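You operate a simulated robot arm through the tools that you are given. There is no shell and no other tool. Be economical: measure what you need, move in short steps, check, and stop when the job is done.

Carry out the task below with a simulated robot arm. There is one attempt and no reset: what you move stays moved.

TASK
Stand both red bundles in the collars and twist them open.
Fine: the large red bundle goes in the yellow collar, the small one in the blue.

It is judged by the outcome, as a careful person would: the job done as asked, and still so three seconds after it is handed in. It fails if anything else is knocked over, pushed out of place, dropped, spilled or broken.

THE ROBOT
A 6-joint arm with a two-finger parallel gripper, fixed in place. Base frame: the origin is at the foot of the arm, x ahead of it, y to its left, z up; the work surface is at about z = 840. Lengths are in mm, angles in degrees, forces in N, time in s.
With the tool pointing down near the work surface it reaches from about 260 to 680 mm from the base axis. Its first joint turns from -66.0 to 66.0 degrees. Payload 2.9 kg.
Tool frame: the origin (TCP) lies between the finger pads and is the grasp point; the fingertips stand 30 mm ahead of it; z points along the fingers, y is the line along which they close. The gripper opens to 110 mm. The fingers are 20 mm wide and 10 mm thick; the gripper's body (48 by 112 mm) begins 55 mm behind the TCP.
Orientation is told as [roll, pitch, yaw] about the base's x, y, z axes, in that order, counted from this pose: with the fingers straight down and closing along the base's y, the tool's x points along the base's -x, its y along +y and its z along -z.

THE INTERFACE
- The arm moves only by the tool arm_command. Its argument "deltas" is a list that holds one entry, the list of rows, each a list of 7 numbers: the turn, a rotation vector about the tool's x, y, z in units of 8 degrees (1.0 is 8 degrees), then the shift along the tool's x, y, z in units of 30 mm (1.0 is 30 mm), then the gripper command, from -1 (shut) to 1 (fully open), values between in proportion. In form: [[[wx, wy, wz, x, y, z, jaw], ...]]. A call has 1 to 8 rows; each row shifts and turns the commanded pose from where the row before left it, along the tool's axes as they then stand. A call with a number of a shift or a turn outside -1 to 1 is refused whole. A row lasts 0.2 s, in which the tool goes at most 50 mm and 8.6 degrees; a call with a longer step from one row to the next is refused whole, and so is a gripper value outside its range. A pose out of reach is approached as far as the arm can. The call stops where the force on the tool passes 70 N (or 10 N more than at its start, if that is more) or the arm is blocked; 0.2 s more then pass. The fingers move at their own pace (about 108 mm/s each) and stop on an object; they squeeze with about 43 N. The grip force told is the motor's: it shows also when the fingers shut on nothing. Time passes only in rows, and 0.2 s behind the last, so rows that do not move let the fingers close. It gives the time, the measured TCP pose, the force on the tool (base axes), the opening and the grip force at its end, in the units of the frame above (readings bear some noise), and new pictures: "views" is both (left out), scene, wrist or none.
- Cameras (640 x 400 px; columns grow to the right, rows downward): "scene" is fixed at [82.1, 429.1, 1419.7]; the picture's right is [-0.69, -0.73, 0.00], its down [-0.20, 0.19, -0.96] and it looks along [0.70, -0.66, -0.27] (base axes); focal length 287 px, centre (320, 200). "wrist" rides on the gripper at [-36, 0, -57] in the tool frame; the picture's right is [0.00, -1.00, 0.00], its down [0.97, 0.00, -0.24] and it looks along [0.24, 0.00, 0.97] (tool axes); focal length 218 px, centre (320, 200).
- measure_at(camera, pixels): for up to 12 pixels [column, row] of the newest picture of that camera ("zoom" is the newest enlarged one), the place [x, y, z] in the base frame of the surface seen there, good to about 2 mm, but the place of the scene camera against the robot may be out by one fixed shift of up to 12 mm in any direction. No time passes.
- close_up(camera, box): a new picture of the part [left, top, right, bottom] of that camera's present view, enlarged. No time passes.
- close_job(): hands the job in; it is judged then, once.

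Work in short steps. Measure before you move; look again where a grasp or a placing could have gone wrong, and mend it. You have 80 turns and 120 pictures in all, the two below and enlarged ones among them. Open the gripper and draw the arm clear of the work before you hand the job in, unless the task says otherwise; then end with one line.

The tools are called after "Request:" as name(argument=value, ...) on one line, values as JSON. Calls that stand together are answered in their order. arm_command: Moves the arm, as the interface text tells. Its arguments: {"type":"object","properties":{"deltas":{"type":"array"},"views":{"type":"string","enum":["both","scene","wrist","none"]}},"required":["deltas"]} The other tools are called the same way: measure_at (camera, pixels) gives the place of the surface under pixels of a picture; close_up (camera, box) takes an enlarged picture of a part of a camera's view; close_job () hands the job in.

At the start:

```text
time: 0.0
tool_pos: [313.9, 47.2, 1366.5]
tool_rot: [-0.1, -0.1, 0.0]
force: [-0.7, -0.1, 0.2]
width: 110.0
grip_force: 0.1
```

scene: 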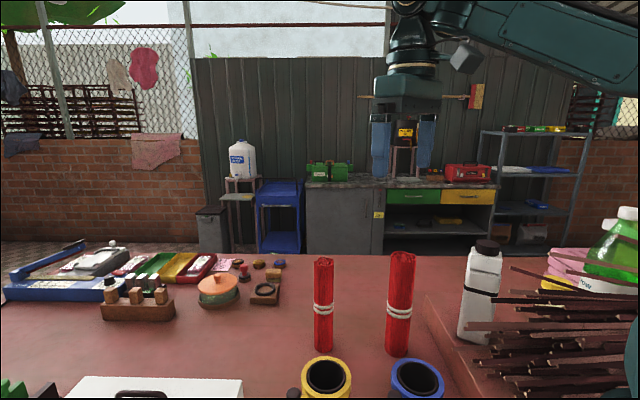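
wrist: 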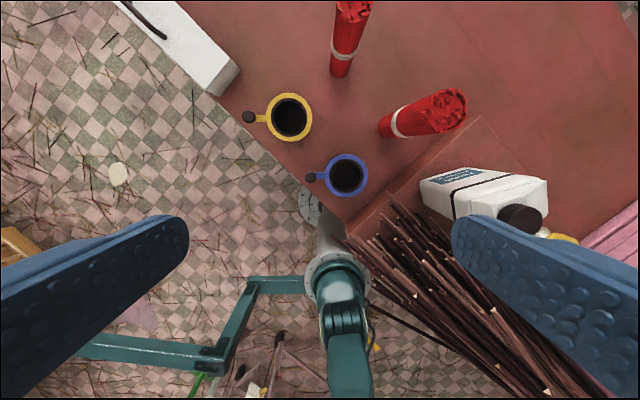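

The pictures show two standing red bundles (scene ~(323,305) and ~(400,305)) and the yellow and blue collars in front of them. I'll measure them and enlarge the views.

Request:
close_up(camera="scene", box=[270, 240, 470, 400])

Request:
close_up(camera="wrist", box=[220, 0, 500, 220])

Request:
measure_at(camera="wrist", pixels=[[353, 8], [340, 55], [340, 74], [447, 105], [400, 122], [290, 97], [268, 117], [311, 117], [290, 138], [289, 118], [250, 117], [347, 155]])

Request:
measure_at(camera="wrist", pixels=[[325, 175], [367, 175], [347, 197], [347, 176], [311, 177], [440, 130], [465, 108], [380, 125], [300, 70], [480, 120], [430, 170], [415, 215]])

Request:
measure_at(camera="scene", pixels=[[323, 260], [323, 309], [323, 347], [400, 255], [399, 310], [397, 350], [326, 360], [326, 392], [416, 362], [305, 378], [348, 378], [326, 376]])

```text
2.50 times, centred on (370, 320) of scene
```

zoom: 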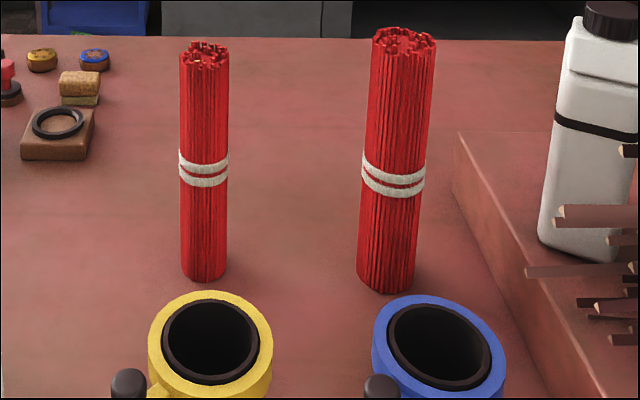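

```text
1.82 times, centred on (360, 110) of wrist
```

zoom: 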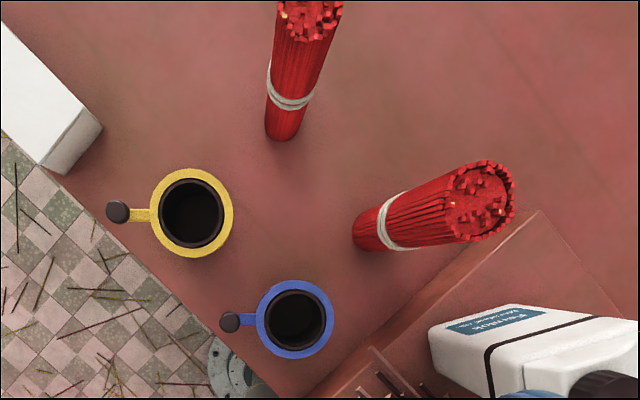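

```text
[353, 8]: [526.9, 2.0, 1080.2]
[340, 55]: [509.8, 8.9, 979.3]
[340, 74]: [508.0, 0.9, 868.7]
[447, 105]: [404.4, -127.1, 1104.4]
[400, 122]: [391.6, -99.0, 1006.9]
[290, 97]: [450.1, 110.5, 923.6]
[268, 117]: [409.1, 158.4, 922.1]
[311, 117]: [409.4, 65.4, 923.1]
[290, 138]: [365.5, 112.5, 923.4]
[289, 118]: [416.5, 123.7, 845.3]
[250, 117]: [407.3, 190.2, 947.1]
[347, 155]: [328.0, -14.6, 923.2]
```

```text
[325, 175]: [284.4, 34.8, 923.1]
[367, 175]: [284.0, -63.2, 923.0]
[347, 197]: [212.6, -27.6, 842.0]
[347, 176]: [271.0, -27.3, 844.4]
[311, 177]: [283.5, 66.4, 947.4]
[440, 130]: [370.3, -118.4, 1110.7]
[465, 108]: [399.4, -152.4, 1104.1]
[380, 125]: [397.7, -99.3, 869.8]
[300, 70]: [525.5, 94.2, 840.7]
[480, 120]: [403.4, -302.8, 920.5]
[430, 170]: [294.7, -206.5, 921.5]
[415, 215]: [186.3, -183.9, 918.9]
```

```text
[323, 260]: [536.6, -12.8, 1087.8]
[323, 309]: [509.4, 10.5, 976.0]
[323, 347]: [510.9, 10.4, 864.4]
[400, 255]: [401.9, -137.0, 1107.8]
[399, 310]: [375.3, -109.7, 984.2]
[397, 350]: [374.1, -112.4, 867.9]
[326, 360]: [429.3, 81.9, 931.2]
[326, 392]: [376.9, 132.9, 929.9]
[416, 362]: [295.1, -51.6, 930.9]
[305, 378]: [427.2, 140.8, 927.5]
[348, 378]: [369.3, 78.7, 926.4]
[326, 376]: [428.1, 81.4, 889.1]
```

Large bundle is at about (395,-129), small at about (528,0). I'm moving to a better overhead view to measure the bundles and collars precisely.

Request:
arm_command(deltas=[[[0, 0, 0, -1, -0.3, 0.3, 1], [0, 0, 0, -1, -0.3, 0.3, 1], [0, 0, 0, -1, -0.3, 0.3, 1], [0, 0, 0, -1, -0.3, 0.3, 1], [0, 0, 0, -0.5, -0.3, 0, 1]]], views="wrist")

```text
time: 1.2
tool_pos: [448.5, 1.8, 1331.1]
tool_rot: [0.0, -0.1, 0.0]
force: [0.0, -0.2, 0.2]
width: 110.0
grip_force: 0.1
```

wrist: 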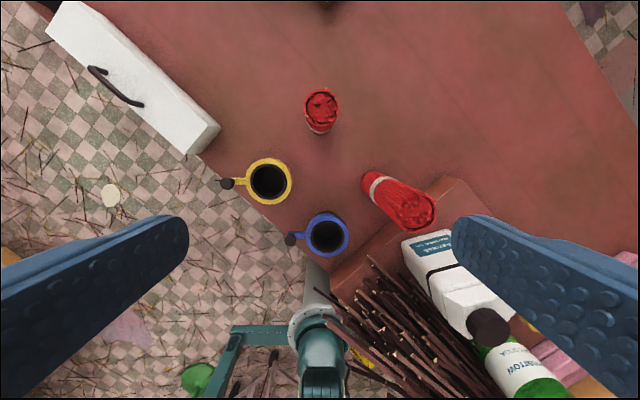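

Request:
close_up(camera="wrist", box=[210, 70, 450, 270])

Request:
measure_at(camera="wrist", pixels=[[488, 328], [500, 360], [460, 290], [412, 245], [455, 232], [228, 183], [290, 239], [210, 130], [165, 130], [325, 5], [430, 260], [450, 190]])

```text
2.00 times, centred on (330, 170) of wrist
```

zoom: 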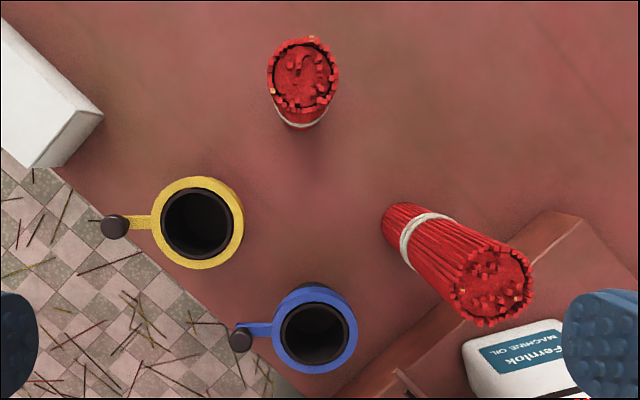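

```text
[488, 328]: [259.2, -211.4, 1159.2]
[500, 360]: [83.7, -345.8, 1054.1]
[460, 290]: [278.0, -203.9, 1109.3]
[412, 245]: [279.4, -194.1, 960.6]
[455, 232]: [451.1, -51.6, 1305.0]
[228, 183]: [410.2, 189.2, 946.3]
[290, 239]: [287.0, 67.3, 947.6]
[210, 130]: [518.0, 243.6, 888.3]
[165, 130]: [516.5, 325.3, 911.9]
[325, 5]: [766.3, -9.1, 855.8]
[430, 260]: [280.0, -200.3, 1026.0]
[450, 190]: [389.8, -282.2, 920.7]
```

Request:
measure_at(camera="zoom", pixels=[[303, 45], [303, 75], [303, 105], [271, 75], [334, 75], [495, 250], [492, 286], [490, 320], [457, 286], [527, 286], [402, 240], [440, 222]])

Request:
measure_at(camera="zoom", pixels=[[198, 180], [198, 190], [156, 222], [163, 222], [238, 222], [230, 222], [198, 264], [198, 256], [198, 230], [182, 222], [150, 225], [135, 225]])

Request:
measure_at(camera="zoom", pixels=[[316, 296], [316, 306], [275, 333], [283, 333], [355, 333], [347, 333], [316, 371], [316, 363], [316, 335], [265, 330], [316, 286], [303, 126]])

```text
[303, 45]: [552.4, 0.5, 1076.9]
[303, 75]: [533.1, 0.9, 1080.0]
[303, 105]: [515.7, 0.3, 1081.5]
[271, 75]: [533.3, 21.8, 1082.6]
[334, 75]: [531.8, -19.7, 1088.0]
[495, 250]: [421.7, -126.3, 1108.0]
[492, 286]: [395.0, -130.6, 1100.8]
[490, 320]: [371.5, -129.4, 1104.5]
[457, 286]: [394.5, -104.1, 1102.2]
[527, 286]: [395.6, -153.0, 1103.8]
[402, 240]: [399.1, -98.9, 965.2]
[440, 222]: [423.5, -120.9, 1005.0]
```

```text
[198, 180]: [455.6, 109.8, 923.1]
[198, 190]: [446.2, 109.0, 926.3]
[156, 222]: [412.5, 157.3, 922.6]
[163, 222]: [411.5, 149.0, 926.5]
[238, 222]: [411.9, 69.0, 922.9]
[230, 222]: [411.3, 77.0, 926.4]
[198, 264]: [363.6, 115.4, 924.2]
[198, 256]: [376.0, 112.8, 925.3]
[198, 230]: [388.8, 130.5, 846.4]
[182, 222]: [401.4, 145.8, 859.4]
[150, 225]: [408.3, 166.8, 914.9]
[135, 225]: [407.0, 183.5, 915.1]
```

```text
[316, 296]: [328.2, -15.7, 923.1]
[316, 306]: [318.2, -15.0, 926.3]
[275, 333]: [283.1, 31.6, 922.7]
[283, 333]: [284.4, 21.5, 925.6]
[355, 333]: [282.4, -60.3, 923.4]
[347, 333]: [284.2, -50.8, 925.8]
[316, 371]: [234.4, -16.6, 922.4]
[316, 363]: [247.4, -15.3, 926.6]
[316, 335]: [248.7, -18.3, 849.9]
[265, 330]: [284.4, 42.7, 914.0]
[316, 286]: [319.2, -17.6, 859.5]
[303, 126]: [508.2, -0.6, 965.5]
```

Large bundle centre (395,-129), top 1104, ⌀≈58; small (532,0), top 1082. Yellow hole centre (411,113), blue (283,-15), rims 926. I move above the large bundle.

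Request:
arm_command(deltas=[[[0, 0, 0, 0.36, -0.872, 1, 1], [0, 0, 0, 0.36, -0.872, 1, 1], [0, 0, 0, 0.36, -0.872, 1, 1], [0, 0, 0, 0.36, -0.872, 1, 1], [0, 0, 0, 0.36, -0.872, 1, 1], [0, 0, 0, 0, 0, 0, 1]]], views="both")

```text
time: 2.6
tool_pos: [395.6, -129.3, 1179.5]
tool_rot: [-0.2, -0.1, 0.0]
force: [-0.4, -0.2, 0.2]
width: 109.9
grip_force: 0.0
```

scene: 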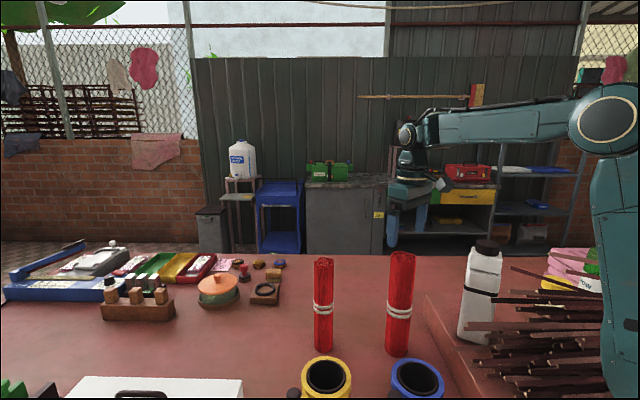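
wrist: 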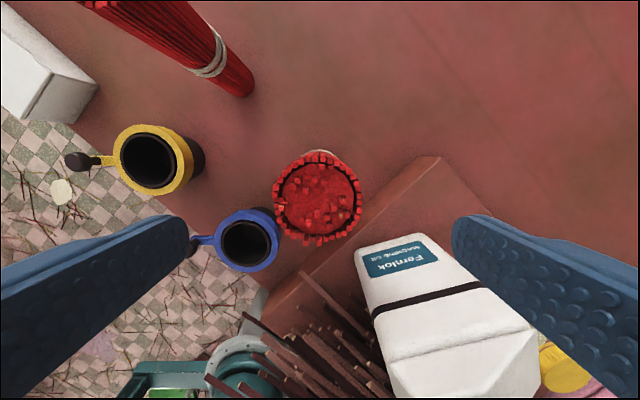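

Bundle is centred between the fingers (317,198). Descending to z≈1062 and closing.

Request:
arm_command(deltas=[[[0, 0, 0, 0, 0, 1, 1], [0, 0, 0, 0, 0, 1, 1], [0, 0, 0, 0, 0, 1, 1], [0, 0, 0, 0, 0, 0.9, 1], [0, 0, 0, 0, 0, 0, 1]]], views="both")

```text
time: 3.8
tool_pos: [394.8, -130.3, 1062.7]
tool_rot: [-0.1, -0.1, 0.0]
force: [-0.7, 0.6, -1.1]
width: 110.1
grip_force: 0.1
```

scene: 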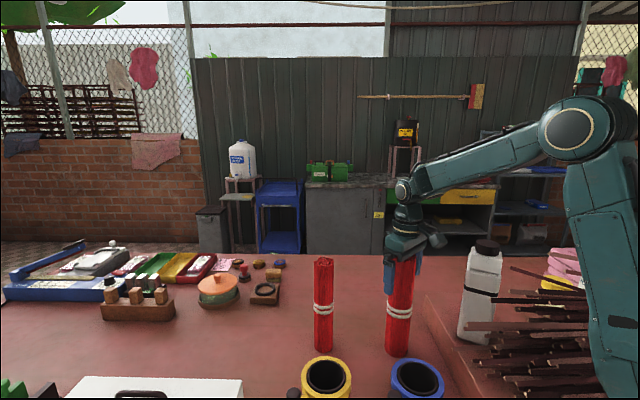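
wrist: 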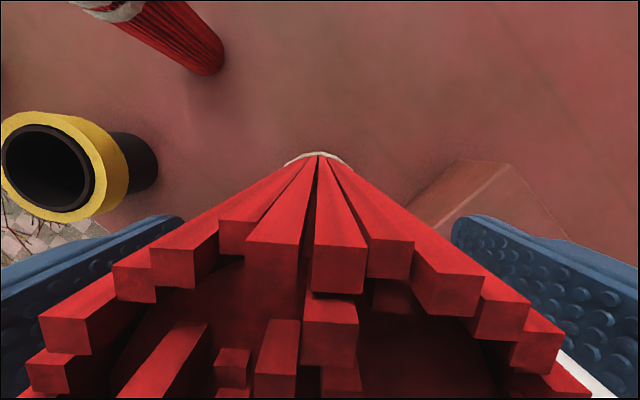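

Fingers straddle the bundle; closing.

Request:
arm_command(deltas=[[[0, 0, 0, 0, 0, 0, -1], [0, 0, 0, 0, 0, 0, -1], [0, 0, 0, 0, 0, 0, -1], [0, 0, 0, 0, 0, 0, -1]]], views="none")

Request:
arm_command(deltas=[[[0, 0, 0, 0, 0, -0.5, -1], [0, 0, 0, 0, 0, -0.5, -1]]], views="scene")

```text
time: 4.8
tool_pos: [395.2, -128.5, 1064.0]
tool_rot: [-0.1, 0.0, 0.1]
force: [-1.1, 1.2, -0.9]
width: 57.2
grip_force: 42.8
```

```text
time: 5.4
tool_pos: [396.7, -131.0, 1093.0]
tool_rot: [0.1, -0.1, 0.0]
force: [-0.1, -0.3, -2.8]
width: 57.4
grip_force: 43.2
```

scene: 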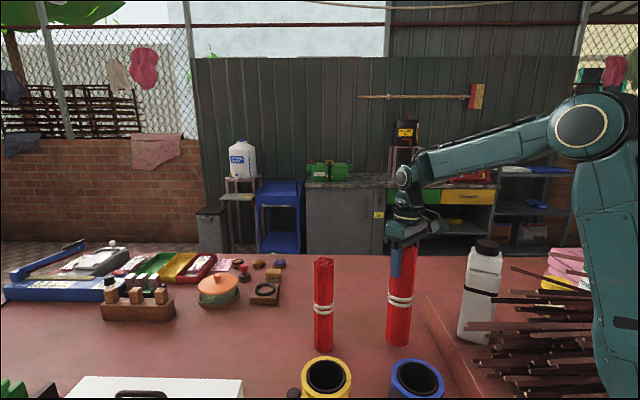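

Lifted cleanly (57 mm wide). Raising to ~1200 and carrying over the yellow collar.

Request:
arm_command(deltas=[[[0, 0, 0, 0, 0, -1, -1], [0, 0, 0, 0, 0, -1, -1], [0, 0, 0, 0, 0, -1, -1], [0, 0, 0, 0, 0, -0.6, -1], [0, 0, 0, 0, 0.6, 0, -1], [0, 0, 0, -0.1, 1, 0, -1], [0, 0, 0, -0.1, 1, 0, -1], [0, 0, 0, -0.1, 1, 0, -1]]], views="none")

Request:
arm_command(deltas=[[[0, 0, 0, -0.1, 1, 0, -1], [0, 0, 0, -0.1, 1, 0, -1], [0, 0, 0, 0, 1, 0, -1], [0, 0, 0, 0, 1, 0, -1], [0, 0, 0, 0, 0.5, 0, -1], [0, 0, 0, 0, 0, 0, -1]]], views="both")

```text
time: 7.2
tool_pos: [405.3, -20.3, 1203.0]
tool_rot: [-0.1, -0.1, -0.1]
force: [0.1, 1.4, -3.2]
width: 57.3
grip_force: 42.6
```

```text
time: 8.6
tool_pos: [410.2, 114.8, 1201.0]
tool_rot: [-0.1, 0.0, -0.1]
force: [0.2, -0.6, -3.3]
width: 57.3
grip_force: 42.8
```

scene: 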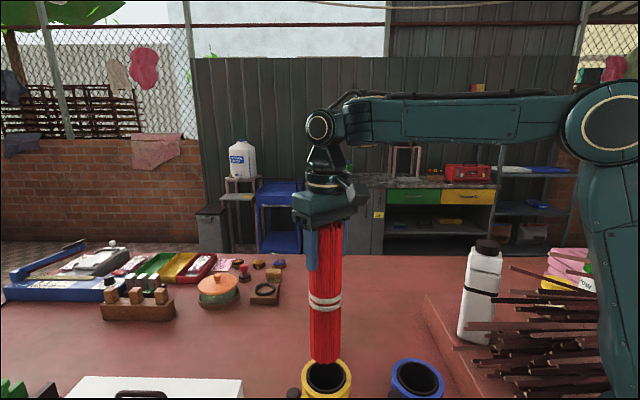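
wrist: 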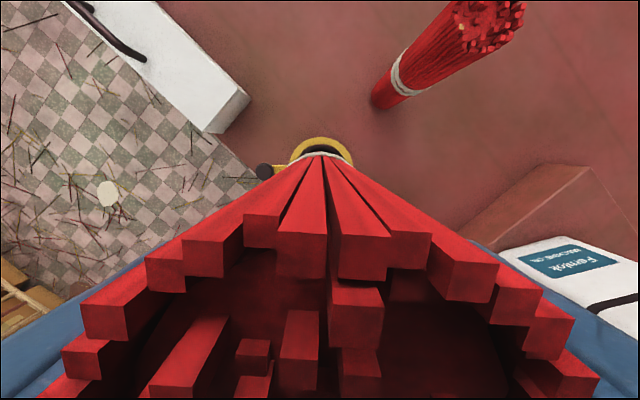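

Aligned over the yellow collar (ring symmetric about column 320). Lowering to just above the rim and checking.

Request:
arm_command(deltas=[[[0, 0, 0, 0, -0.06, 0.6, -1], [0, 0, 0, 0, 0, 0.6, -1], [0, 0, 0, 0, 0, 0, -1]]], views="both")

Request:
close_up(camera="scene", box=[270, 290, 390, 400])

Request:
close_up(camera="wrist", box=[240, 110, 400, 210])

```text
time: 9.4
tool_pos: [411.6, 113.1, 1165.4]
tool_rot: [0.1, -0.1, 0.0]
force: [0.5, -0.8, -1.9]
width: 57.0
grip_force: 42.6
```

scene: 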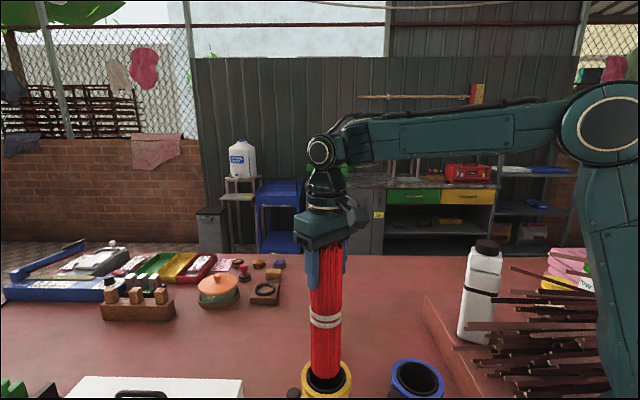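
wrist: 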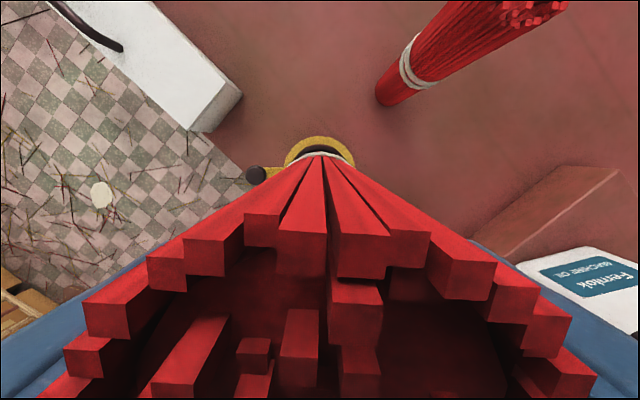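

```text
3.64 times, centred on (330, 345) of scene
```

zoom: 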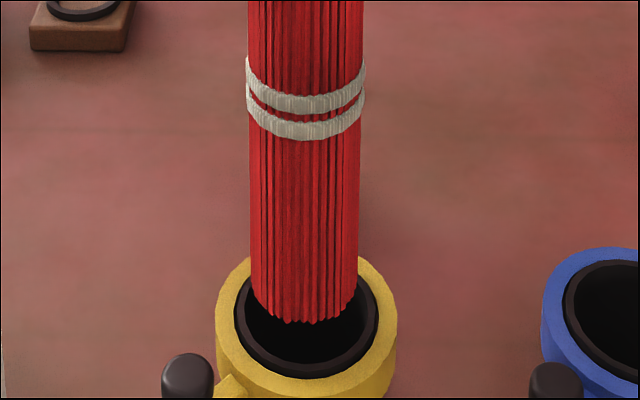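

```text
4.00 times, centred on (320, 160) of wrist
```

zoom: 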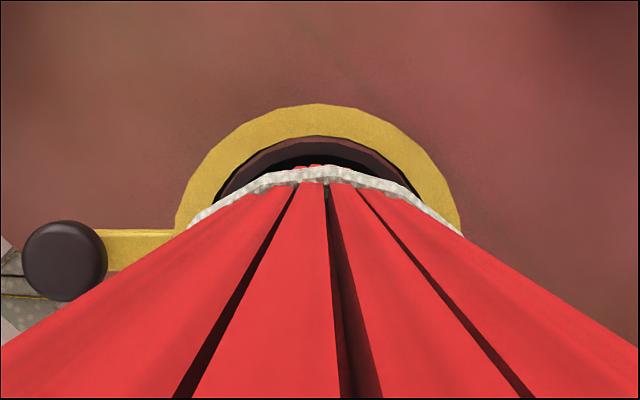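

Looks centred. Lowering gently with readings.

Request:
arm_command(deltas=[[[0, 0, 0, 0, 0, 0.4, -1], [0, 0, 0, 0, 0, 0.4, -1], [0, 0, 0, 0, 0, 0.3, -1], [0, 0, 0, 0, 0, 0, -1]]], views="scene")

Request:
close_up(camera="scene", box=[270, 290, 390, 400])

```text
time: 10.4
tool_pos: [410.0, 112.0, 1133.0]
tool_rot: [-0.1, -0.1, 0.0]
force: [-0.5, 0.5, -3.6]
width: 57.6
grip_force: 43.3
```

scene: 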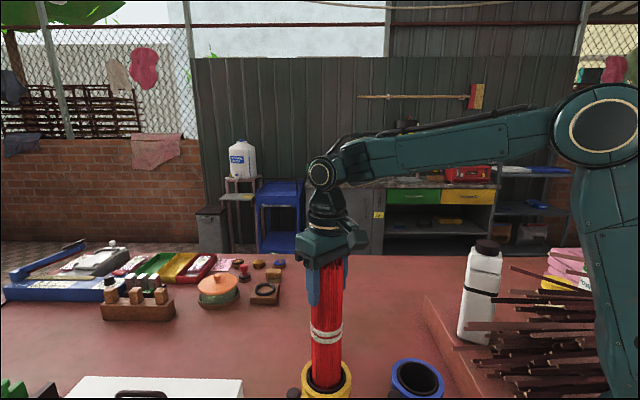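

```text
3.64 times, centred on (330, 345) of scene
```

zoom: 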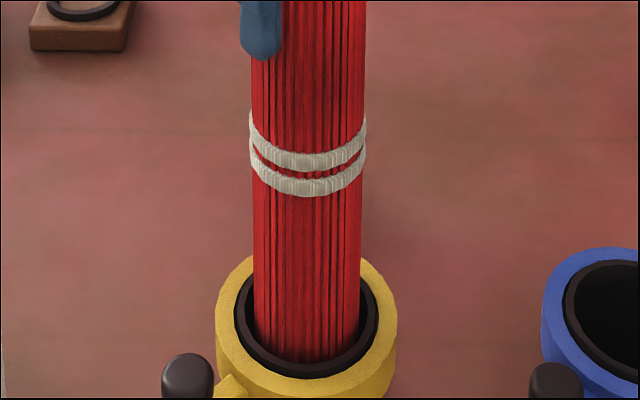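

Bundle has entered the hole. Continuing down to near the bottom.

Request:
arm_command(deltas=[[[0, 0, 0, 0, 0, 0.6, -1], [0, 0, 0, 0, 0, 0.6, -1], [0, 0, 0, 0, 0, 0.5, -1], [0, 0, 0, 0, 0, 0.2, -1], [0, 0, 0, 0, 0, 0.1, -1], [0, 0, 0, 0, 0, 0.0, -1]]], views="both")

```text
time: 11.8
tool_pos: [409.6, 109.9, 1071.9]
tool_rot: [0.0, -0.1, -0.1]
force: [-1.2, 0.6, -2.3]
width: 57.4
grip_force: 43.2
```

scene: 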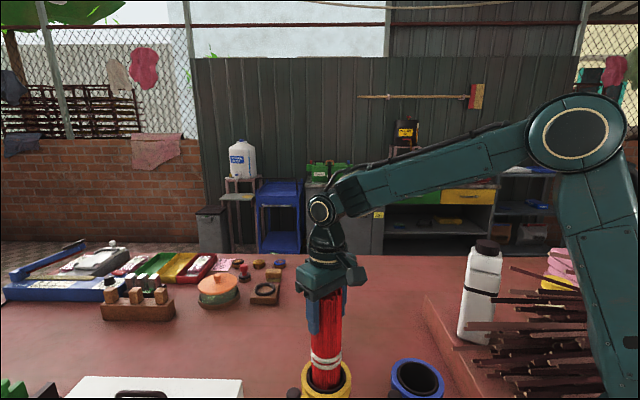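
wrist: 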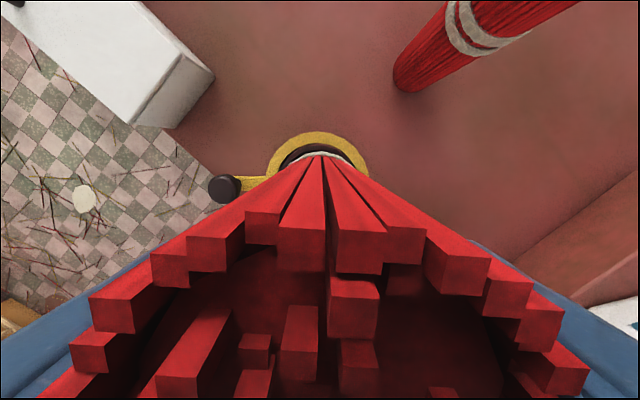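

Nearly at the bottom, no contact yet; small steps down.

Request:
arm_command(deltas=[[[0, 0, 0, 0, 0.05, 0.08, -1], [0, 0, 0, 0, 0, 0.07, -1], [0, 0, 0, 0, 0, 0, -1]]], views="none")

Request:
arm_command(deltas=[[[0, 0, 0, 0, 0, 0.06, -1], [0, 0, 0, 0, 0, 0.06, -1], [0, 0, 0, 0, 0, 0, -1]]], views="none")

```text
time: 12.6
tool_pos: [410.0, 112.7, 1069.1]
tool_rot: [0.0, -0.1, 0.1]
force: [-1.8, -2.5, 8.1]
width: 57.3
grip_force: 42.8
```

```text
time: 13.4
tool_pos: [412.6, 112.7, 1066.7]
tool_rot: [0.0, -0.4, -0.2]
force: [-1.1, -5.4, 32.6]
width: 57.3
grip_force: 42.8
```

Seated (contact 32 N). Relieving a little, then trying a small twist and looking.

Request:
arm_command(deltas=[[[0, 0, 0, 0, 0, -0.1, -1], [0, 0, 1, 0, 0, 0, -1], [0, 0, 1, 0, 0, 0, -1], [0, 0, 1, 0, 0, 0, -1], [0, 0, 0, 0, 0, 0, -1]]], views="both")

Request:
close_up(camera="scene", box=[260, 250, 400, 400])

```text
time: 14.6
tool_pos: [409.6, 114.1, 1067.1]
tool_rot: [0.0, -0.1, -24.2]
force: [1.3, -0.8, -2.1]
width: 57.2
grip_force: 42.8
```

scene: 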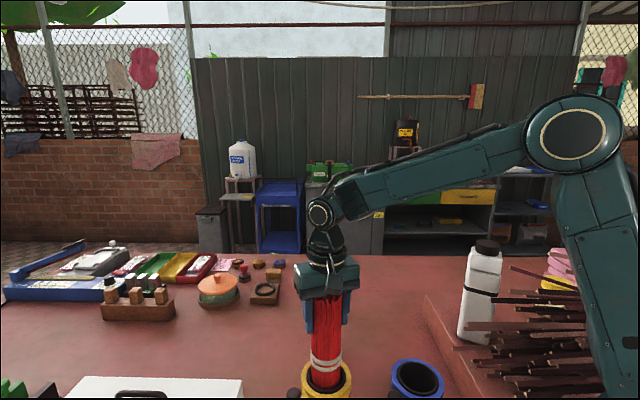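
wrist: 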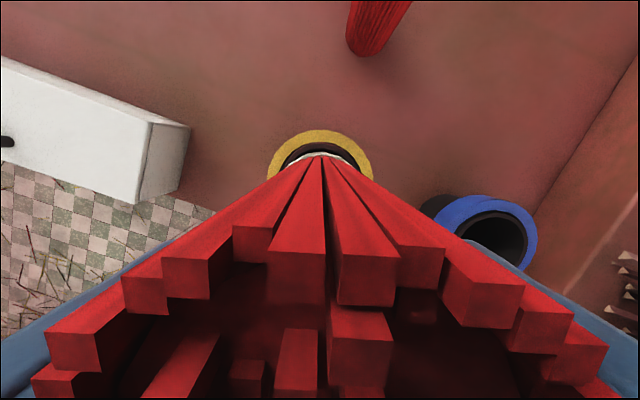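

```text
2.67 times, centred on (330, 325) of scene
```

zoom: 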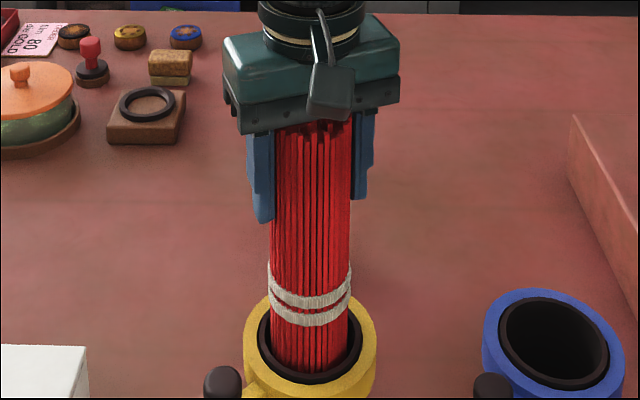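

The bundle turns but shows no opening yet at 24°. Twisting further in the same direction.

Request:
arm_command(deltas=[[[0, 0, 1, 0, 0, 0, -1], [0, 0, 1, 0, 0, 0, -1], [0, 0, 1, 0, 0, 0, -1], [0, 0, 1, 0, 0, 0, -1], [0, 0, 1, 0, 0, 0, -1], [0, 0, 0, 0, 0, 0, -1]]], views="both")

Request:
close_up(camera="scene", box=[260, 250, 400, 400])

```text
time: 16.0
tool_pos: [410.7, 113.0, 1067.6]
tool_rot: [0.0, -0.2, -64.1]
force: [-0.2, 0.7, -3.5]
width: 57.5
grip_force: 43.5
```

scene: 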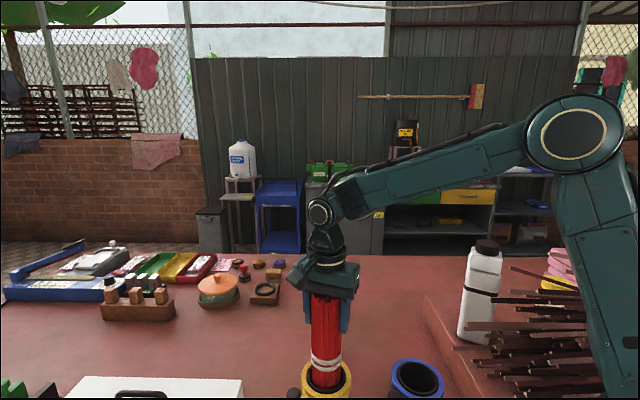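
wrist: 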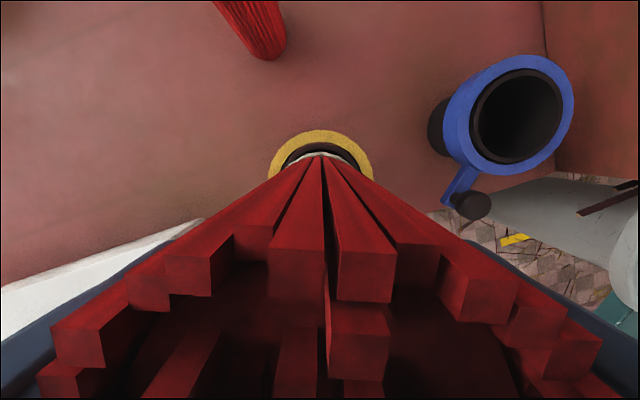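

```text
2.67 times, centred on (330, 325) of scene
```

zoom: 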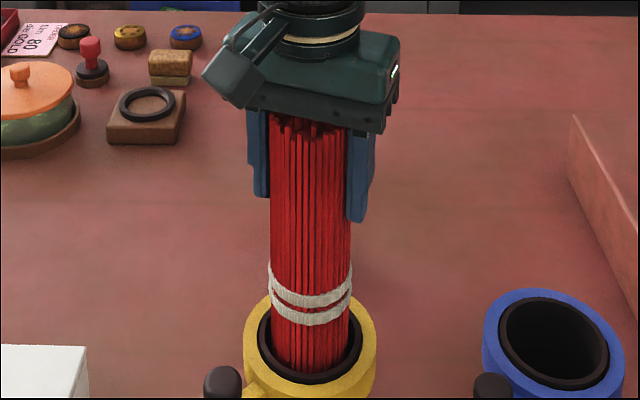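

The bundle turns freely in the collar, so the base isn't held; the knob lever on the collar probably clamps it. I release gently and rise to inspect the lever.

Request:
arm_command(deltas=[[[0, 0, 0, 0, 0, 0.1, -1], [0, 0, 0, 0, 0, 0, 1], [0, 0, 0, 0, 0, 0, 1], [0, 0, 0, 0, 0, 0, 1]]], views="none")

Request:
arm_command(deltas=[[[0, 0, 0, 0, 0, -0.8, 1], [0, 0, 0, 0, 0, -1, 1], [0, 0, 0, 0, 0, -1, 1], [0, 0, 0, 0, 0, -1, 1], [0, 0, 0, 0, 0, -1, 1], [0, 0, 0, 0, 0, -0.5, 1]]], views="both")

Request:
close_up(camera="scene", box=[260, 300, 460, 400])

```text
time: 17.0
tool_pos: [410.5, 112.7, 1066.0]
tool_rot: [0.1, -0.1, -64.1]
force: [-0.1, -0.5, -0.6]
width: 110.1
grip_force: 0.1
```

```text
time: 18.4
tool_pos: [409.2, 114.5, 1222.9]
tool_rot: [0.0, -0.2, -64.0]
force: [-1.6, 0.5, 0.3]
width: 110.0
grip_force: 0.1
```

scene: 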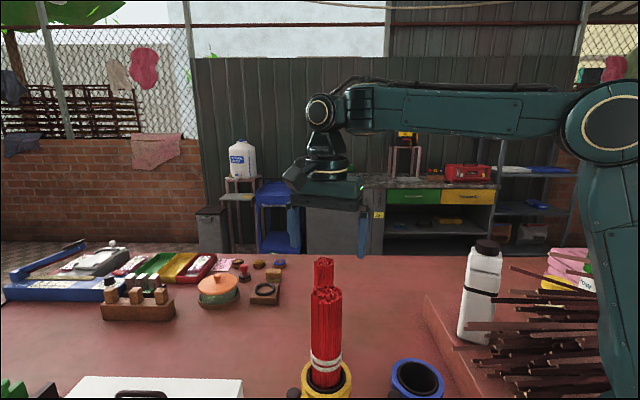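
wrist: 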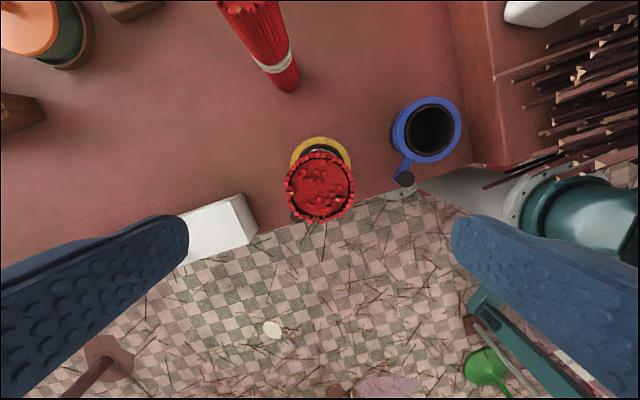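

```text
3.20 times, centred on (360, 350) of scene
```

zoom: 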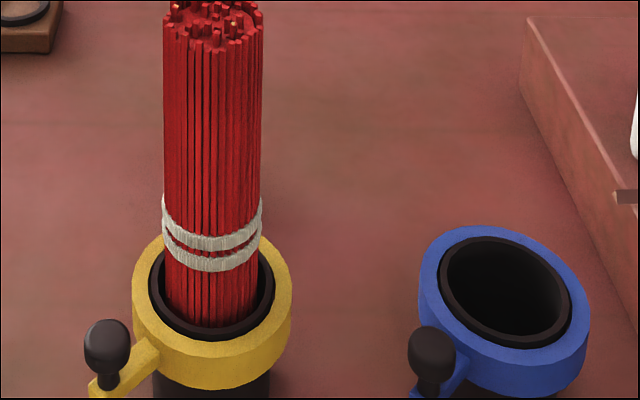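

The coloured ring sits on a separate black body, with an arm and a knob, which looks like a turnable clamp ring. Enlarging it in the wrist view.

Request:
close_up(camera="wrist", box=[370, 80, 480, 200])

Request:
close_up(camera="scene", box=[380, 350, 460, 400])

Request:
close_up(camera="scene", box=[280, 350, 360, 400])

```text
3.33 times, centred on (425, 140) of wrist
```

zoom: 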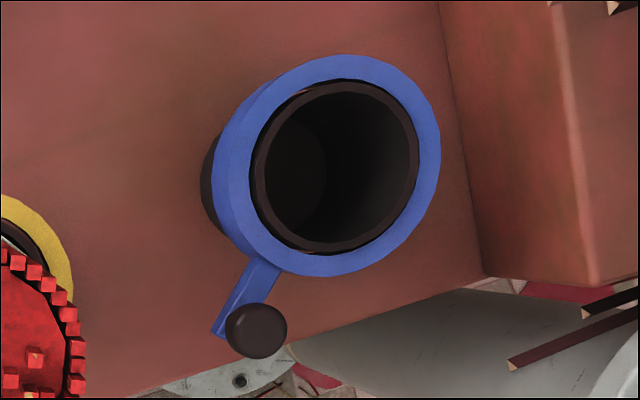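

```text
8.00 times, centred on (420, 375) of scene
```

zoom: 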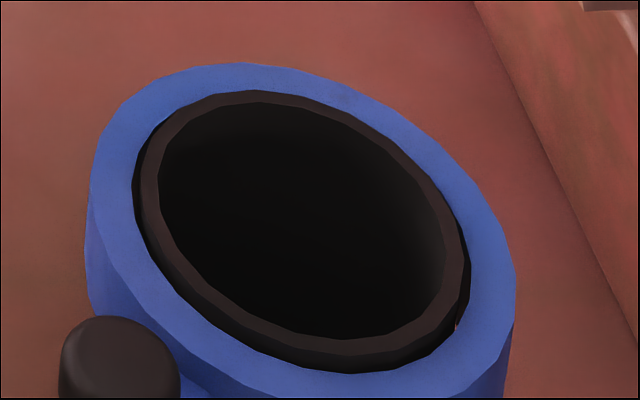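

```text
8.00 times, centred on (320, 375) of scene
```

zoom: 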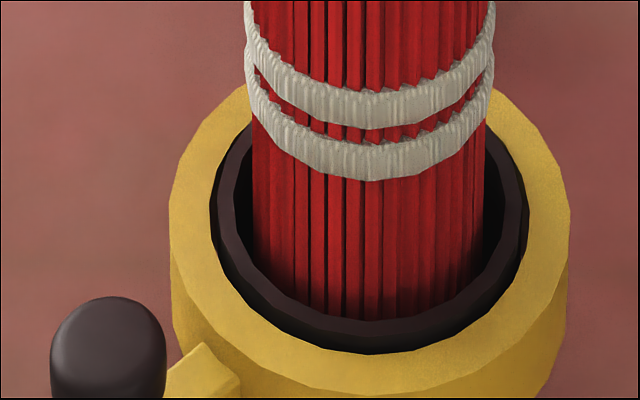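

The ring should turn on the body to clamp. I'll rotate the tool to yaw +90 (narrow side to the bundle, camera outward) so I can grip the knob.

Request:
arm_command(deltas=[[[0, 0, -1, 0, 0, 0, 1], [0, 0, -1, 0, 0, 0, 1], [0, 0, -1, 0, 0, 0, 1], [0, 0, -1, 0, 0, 0, 1], [0, 0, -1, 0, 0, 0, 1], [0, 0, -1, 0, 0, 0, 1], [0, 0, -1, 0, 0, 0, 1], [0, 0, -1, 0, 0, 0, 1]]], views="none")

Request:
arm_command(deltas=[[[0, 0, -1, 0, 0, 0, 1], [0, 0, -1, 0, 0, 0, 1], [0, 0, -1, 0, 0, 0, 1], [0, 0, -1, 0, 0, 0, 1], [0, 0, -1, 0, 0, 0, 1], [0, 0, -1, 0, 0, 0, 1], [0, 0, -1, 0, 0, 0, 1], [0, 0, -1, 0, 0, 0, 1]]], views="none")

Request:
arm_command(deltas=[[[0, 0, -1, 0, 0, 0, 1], [0, 0, -1, 0, 0, 0, 1], [0, 0, -1, 0, 0, 0, 1], [0, 0, -0.25, 0, 0, 0, 1], [0, 0, 0, 0, 0, 0, 1]]], views="wrist")

```text
time: 20.2
tool_pos: [410.7, 115.6, 1224.0]
tool_rot: [-0.1, 0.0, 0.0]
force: [0.0, 0.1, -0.8]
width: 110.2
grip_force: 0.1
```

```text
time: 22.0
tool_pos: [410.0, 113.1, 1224.2]
tool_rot: [0.0, 0.0, 64.1]
force: [0.0, 0.1, 0.5]
width: 110.1
grip_force: 0.0
```

```text
time: 23.2
tool_pos: [408.5, 112.7, 1223.4]
tool_rot: [-0.2, 0.0, 90.0]
force: [0.0, 0.4, -0.1]
width: 109.8
grip_force: 0.0
```

wrist: 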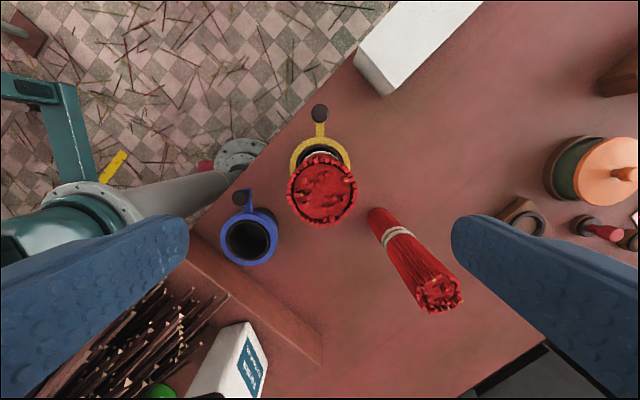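

Request:
measure_at(camera="wrist", pixels=[[319, 112], [312, 112], [327, 112], [319, 105], [320, 130], [319, 119], [323, 185], [290, 185], [355, 185], [323, 155], [323, 218], [319, 142]])

Request:
arm_command(deltas=[[[0, 0, 0, -0.87, 0, 0, 0.3], [0, 0, 0, -0.85, 0, 0, 0.1], [0, 0, 0, -0.85, 0, 0, -0.1], [0, 0, 0, 0, 0, 1, -0.1], [0, 0, 0, 0, 0, 1, -0.1], [0, 0, 0, 0, 0, 0, -0.1]]], views="both")

```text
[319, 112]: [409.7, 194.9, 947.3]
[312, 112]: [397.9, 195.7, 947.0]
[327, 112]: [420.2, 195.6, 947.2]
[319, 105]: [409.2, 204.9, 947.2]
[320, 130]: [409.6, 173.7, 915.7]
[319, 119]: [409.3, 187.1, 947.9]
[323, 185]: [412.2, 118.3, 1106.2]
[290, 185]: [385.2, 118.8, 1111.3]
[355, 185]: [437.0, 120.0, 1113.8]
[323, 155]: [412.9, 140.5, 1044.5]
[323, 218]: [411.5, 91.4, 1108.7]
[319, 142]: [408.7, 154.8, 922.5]
```

```text
time: 24.6
tool_pos: [410.5, 190.2, 1164.9]
tool_rot: [-0.1, 0.1, 90.0]
force: [-0.6, 0.1, -1.0]
width: 49.5
grip_force: 0.1
```

scene: 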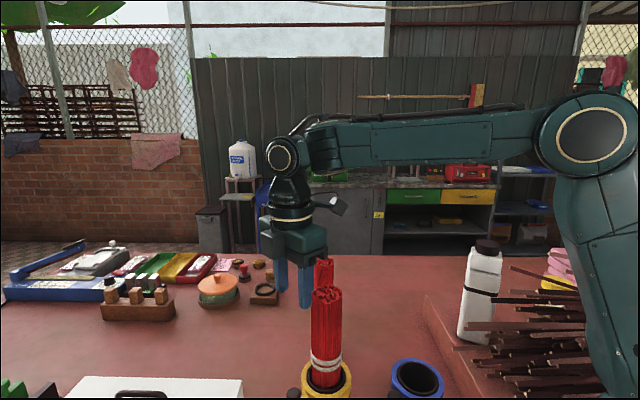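
wrist: 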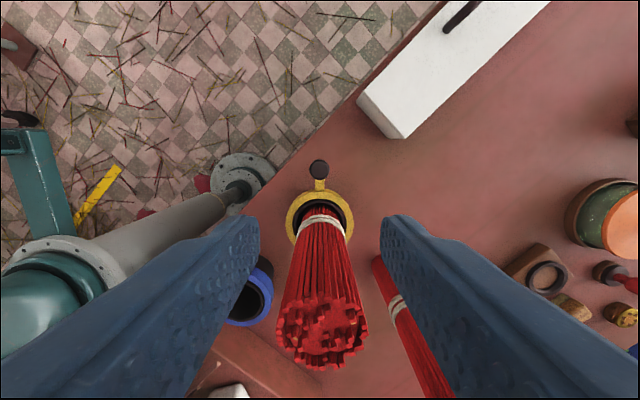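

Knob centre (409,195). Shift 6 mm outward and descend part way.

Request:
arm_command(deltas=[[[0, 0, 0, -0.2, 0, 1, -0.1], [0, 0, 0, 0, 0, 1, -0.1], [0, 0, 0, 0, 0, 1, -0.1], [0, 0, 0, 0, 0, 1, -0.1], [0, 0, 0, 0, 0, 1, -0.1], [0, 0, 0, 0, 0, 0.5, -0.1], [0, 0, 0, 0, 0, 0, -0.1]]], views="both")

```text
time: 26.0
tool_pos: [416.5, 197.5, 1016.7]
tool_rot: [-1.5, -0.3, 89.5]
force: [-2.5, 0.5, 15.2]
width: 49.3
grip_force: 0.1
stopped in row 6: the force on the tool passed its limit (the readings are from after the stop); the commanded pose is now the measured one
```

scene: 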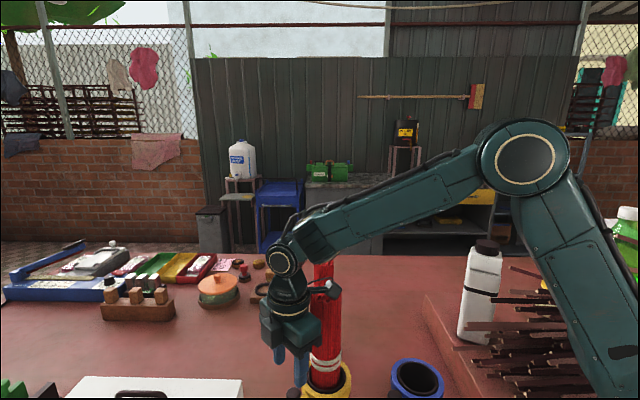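
wrist: 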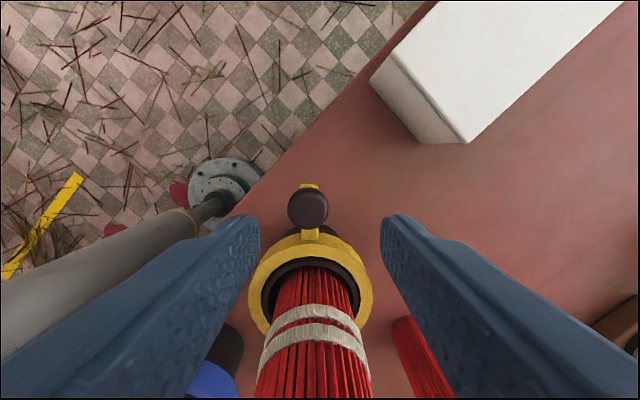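

Stopped at z≈1017: the protruding bracket on the tool's +x side (scene ~(325,285)) touched the bundle's top. I back straight up and will come at yaw -90 so the bracket faces outward.

Request:
arm_command(deltas=[[[0, 0, 0, 0, 0, -1, -0.1], [0, 0, 0, 0, 0, -1, -0.1], [0, 0, 0, 0, 0, -1, -0.1], [0, 0, 0, 0, 0, -1, -0.1], [0, 0, 0, 0, 0, -1, -0.1], [0, 0, 0, 0, 0, -1, -0.1], [0, 0, 0, 0, 0, -1, -0.1]]], views="both")

Request:
close_up(camera="scene", box=[250, 180, 390, 400])

```text
time: 27.6
tool_pos: [409.4, 199.2, 1225.2]
tool_rot: [-1.3, -0.3, 89.6]
force: [-0.1, 0.0, 0.6]
width: 49.7
grip_force: 0.0
```

scene: 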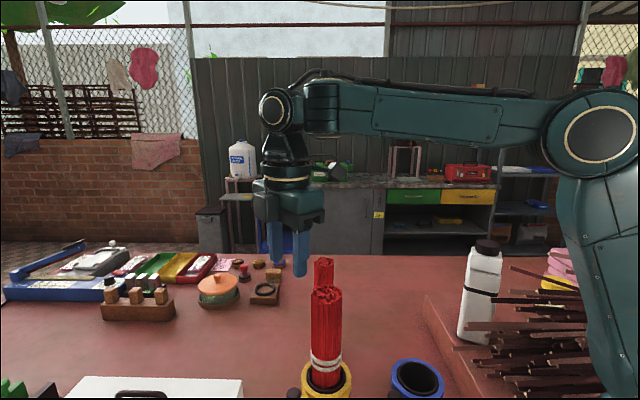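
wrist: 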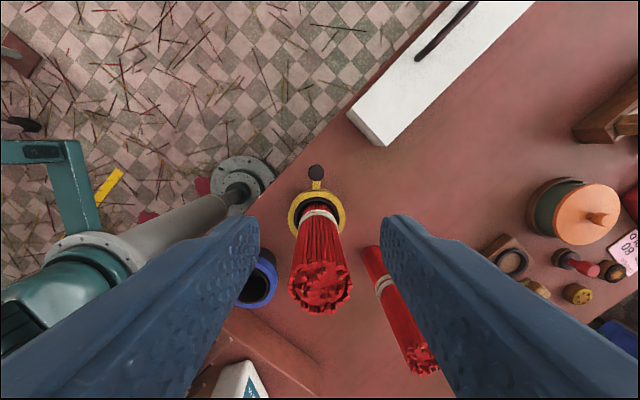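

```text
1.82 times, centred on (320, 290) of scene
```

zoom: 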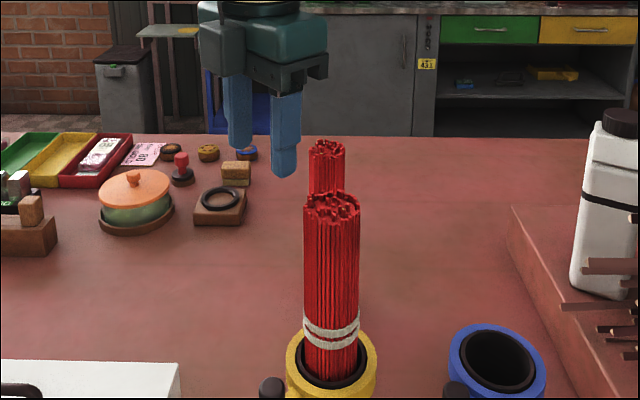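

Request:
close_up(camera="scene", box=[220, 80, 370, 280])

```text
2.00 times, centred on (295, 180) of scene
```

zoom: 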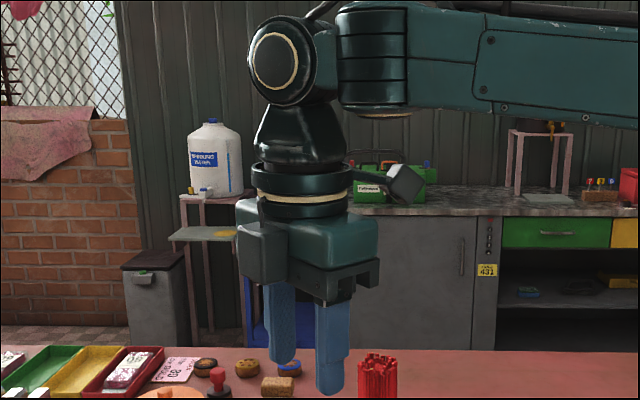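

There's a paddle on tool +x (~110 above TCP) and the camera box on -x. I'll tilt the hand 24° outward away from the bundle, then come down onto the knob.

Request:
arm_command(deltas=[[[0, 1, 0, 0.12, 0, 0.05, -0.1], [0, 1, 0, 0, 0, 0, -0.1], [0, 1, 0, 0, 0, 0, -0.1], [0, 0, 0, -0.407, 0, 0.914, -0.1], [0, 0, 0, -0.407, 0, 0.914, -0.1], [0, 0, 0, -0.407, 0, 0.914, -0.1], [0, 0, 0, -0.407, 0, 0.914, -0.1], [0, 0, 0, 0, 0, 0, -0.1]]], views="both")

```text
time: 29.4
tool_pos: [419.8, 228.4, 1126.5]
tool_rot: [1.9, 18.4, 89.9]
force: [-0.5, -0.7, -0.6]
width: 49.7
grip_force: 0.0
out of reach, approached as far as the arm can: row 1, 2, 6, 7
```

scene: 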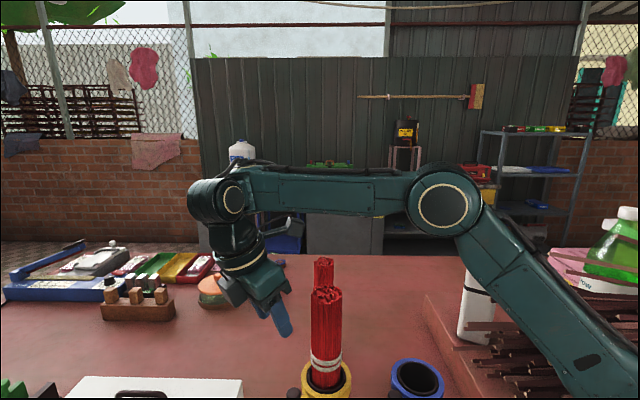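
wrist: 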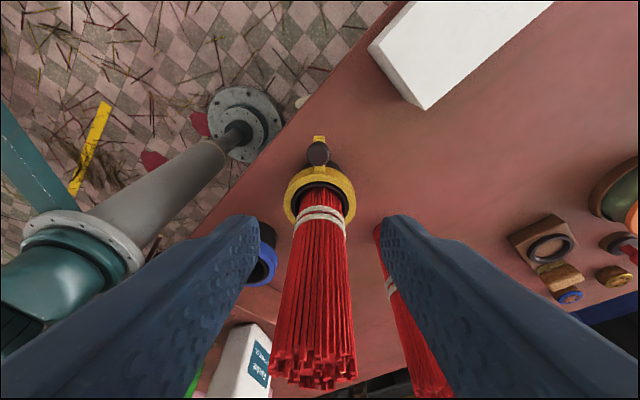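

Request:
arm_command(deltas=[[[0, 0, 0, 0, 0, 0, -0.1], [0, 0, 0, 0, 0, 0, -0.1]]], views="none")

```text
time: 30.0
tool_pos: [418.4, 228.5, 1127.5]
tool_rot: [1.9, 18.4, 89.9]
force: [-0.4, -0.1, 0.4]
width: 49.4
grip_force: 0.0
```

The pose fell short of the command. I test a smaller tilt to see where the arm follows.

Request:
arm_command(deltas=[[[0, -1, 0, 0, 0, 0, -0.1], [0, 0, 0, 0, 0, 0, -0.1]]], views="none")

```text
time: 30.6
tool_pos: [428.0, 236.3, 1139.6]
tool_rot: [1.9, 10.3, 89.7]
force: [-0.9, 0.3, 0.2]
width: 49.7
grip_force: 0.0
out of reach, approached as far as the arm can: row 1
```

Request:
arm_command(deltas=[[[0, 0, 0, 0, 0, -0.5, -0.1], [0, 0, 0, 0, 0, 0, -0.1]]], views="scene")

```text
time: 31.2
tool_pos: [426.2, 239.3, 1154.4]
tool_rot: [1.6, 10.3, 89.7]
force: [0.0, 0.4, -0.3]
width: 49.3
grip_force: 0.1
```

scene: 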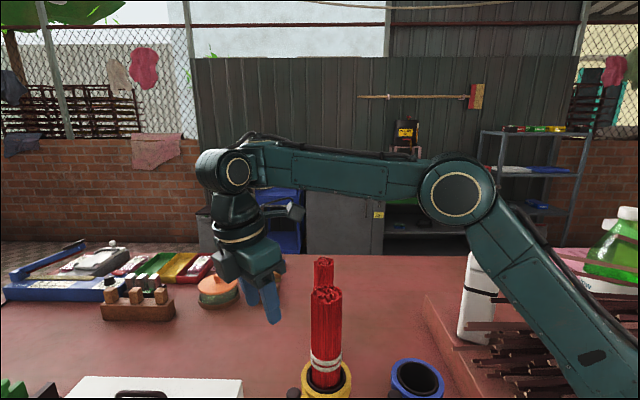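

The tilt at this yaw runs into a joint limit. Better plan: keep the tool vertical at yaw 0 and push the knob sideways with the inner finger, with the hand well outside the bundle. First I straighten and rise.

Request:
arm_command(deltas=[[[0, -0.65, 0, 0, 0, -1, 1], [0.2, -0.64, 0, 0, 0, -1, 1], [0, 0, 0, 0, 0, -0.5, 1], [0, 0, 0, 0, 0, 0, 1]]], views="none")

Request:
arm_command(deltas=[[[0, 0, 1, 0, 0, 0, 1], [0, 0, 1, 0, 0, 0, 1], [0, 0, 1, 0, 0, 0, 1], [0, 0, 1, 0, 0, 0, 1], [0, 0, 1, 0, 0, 0, 1], [0, 0, 1, 0, 0, 0, 1], [0, 0, 1, 0, 0, 0, 1], [0, 0, 1, 0, 0, 0, 1]]], views="none")

Request:
arm_command(deltas=[[[0, 0, 1, 0, 0, 0, 1], [0, 0, 1, 0, 0, 0, 1], [0, 0, 1, 0, 0, 0, 1], [0, 0, 0.2, 0, 0, 0, 1], [0, 0, 0, 0, 0, 0, 1]]], views="both")

```text
time: 32.2
tool_pos: [429.5, 248.7, 1223.8]
tool_rot: [0.0, 0.0, 89.5]
force: [0.2, 0.8, -0.8]
width: 109.9
grip_force: 0.1
out of reach, approached as far as the arm can: row 2
```

```text
time: 34.0
tool_pos: [429.1, 248.6, 1222.0]
tool_rot: [-0.1, 0.1, 25.4]
force: [1.2, -0.5, 0.2]
width: 110.1
grip_force: 0.1
```

```text
time: 35.2
tool_pos: [428.5, 248.0, 1223.5]
tool_rot: [0.0, 0.0, -0.2]
force: [0.1, -0.5, 0.5]
width: 110.0
grip_force: 0.0
```

scene: 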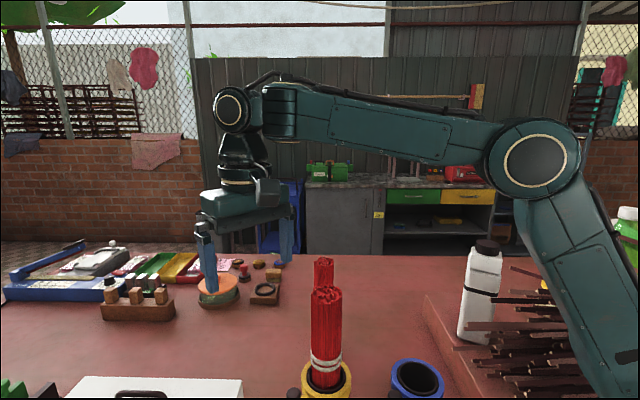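
wrist: 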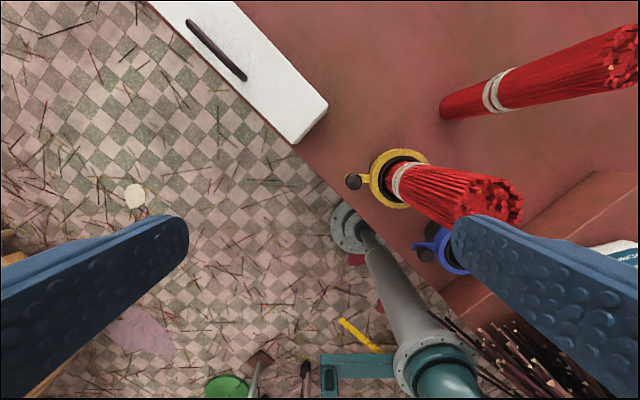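

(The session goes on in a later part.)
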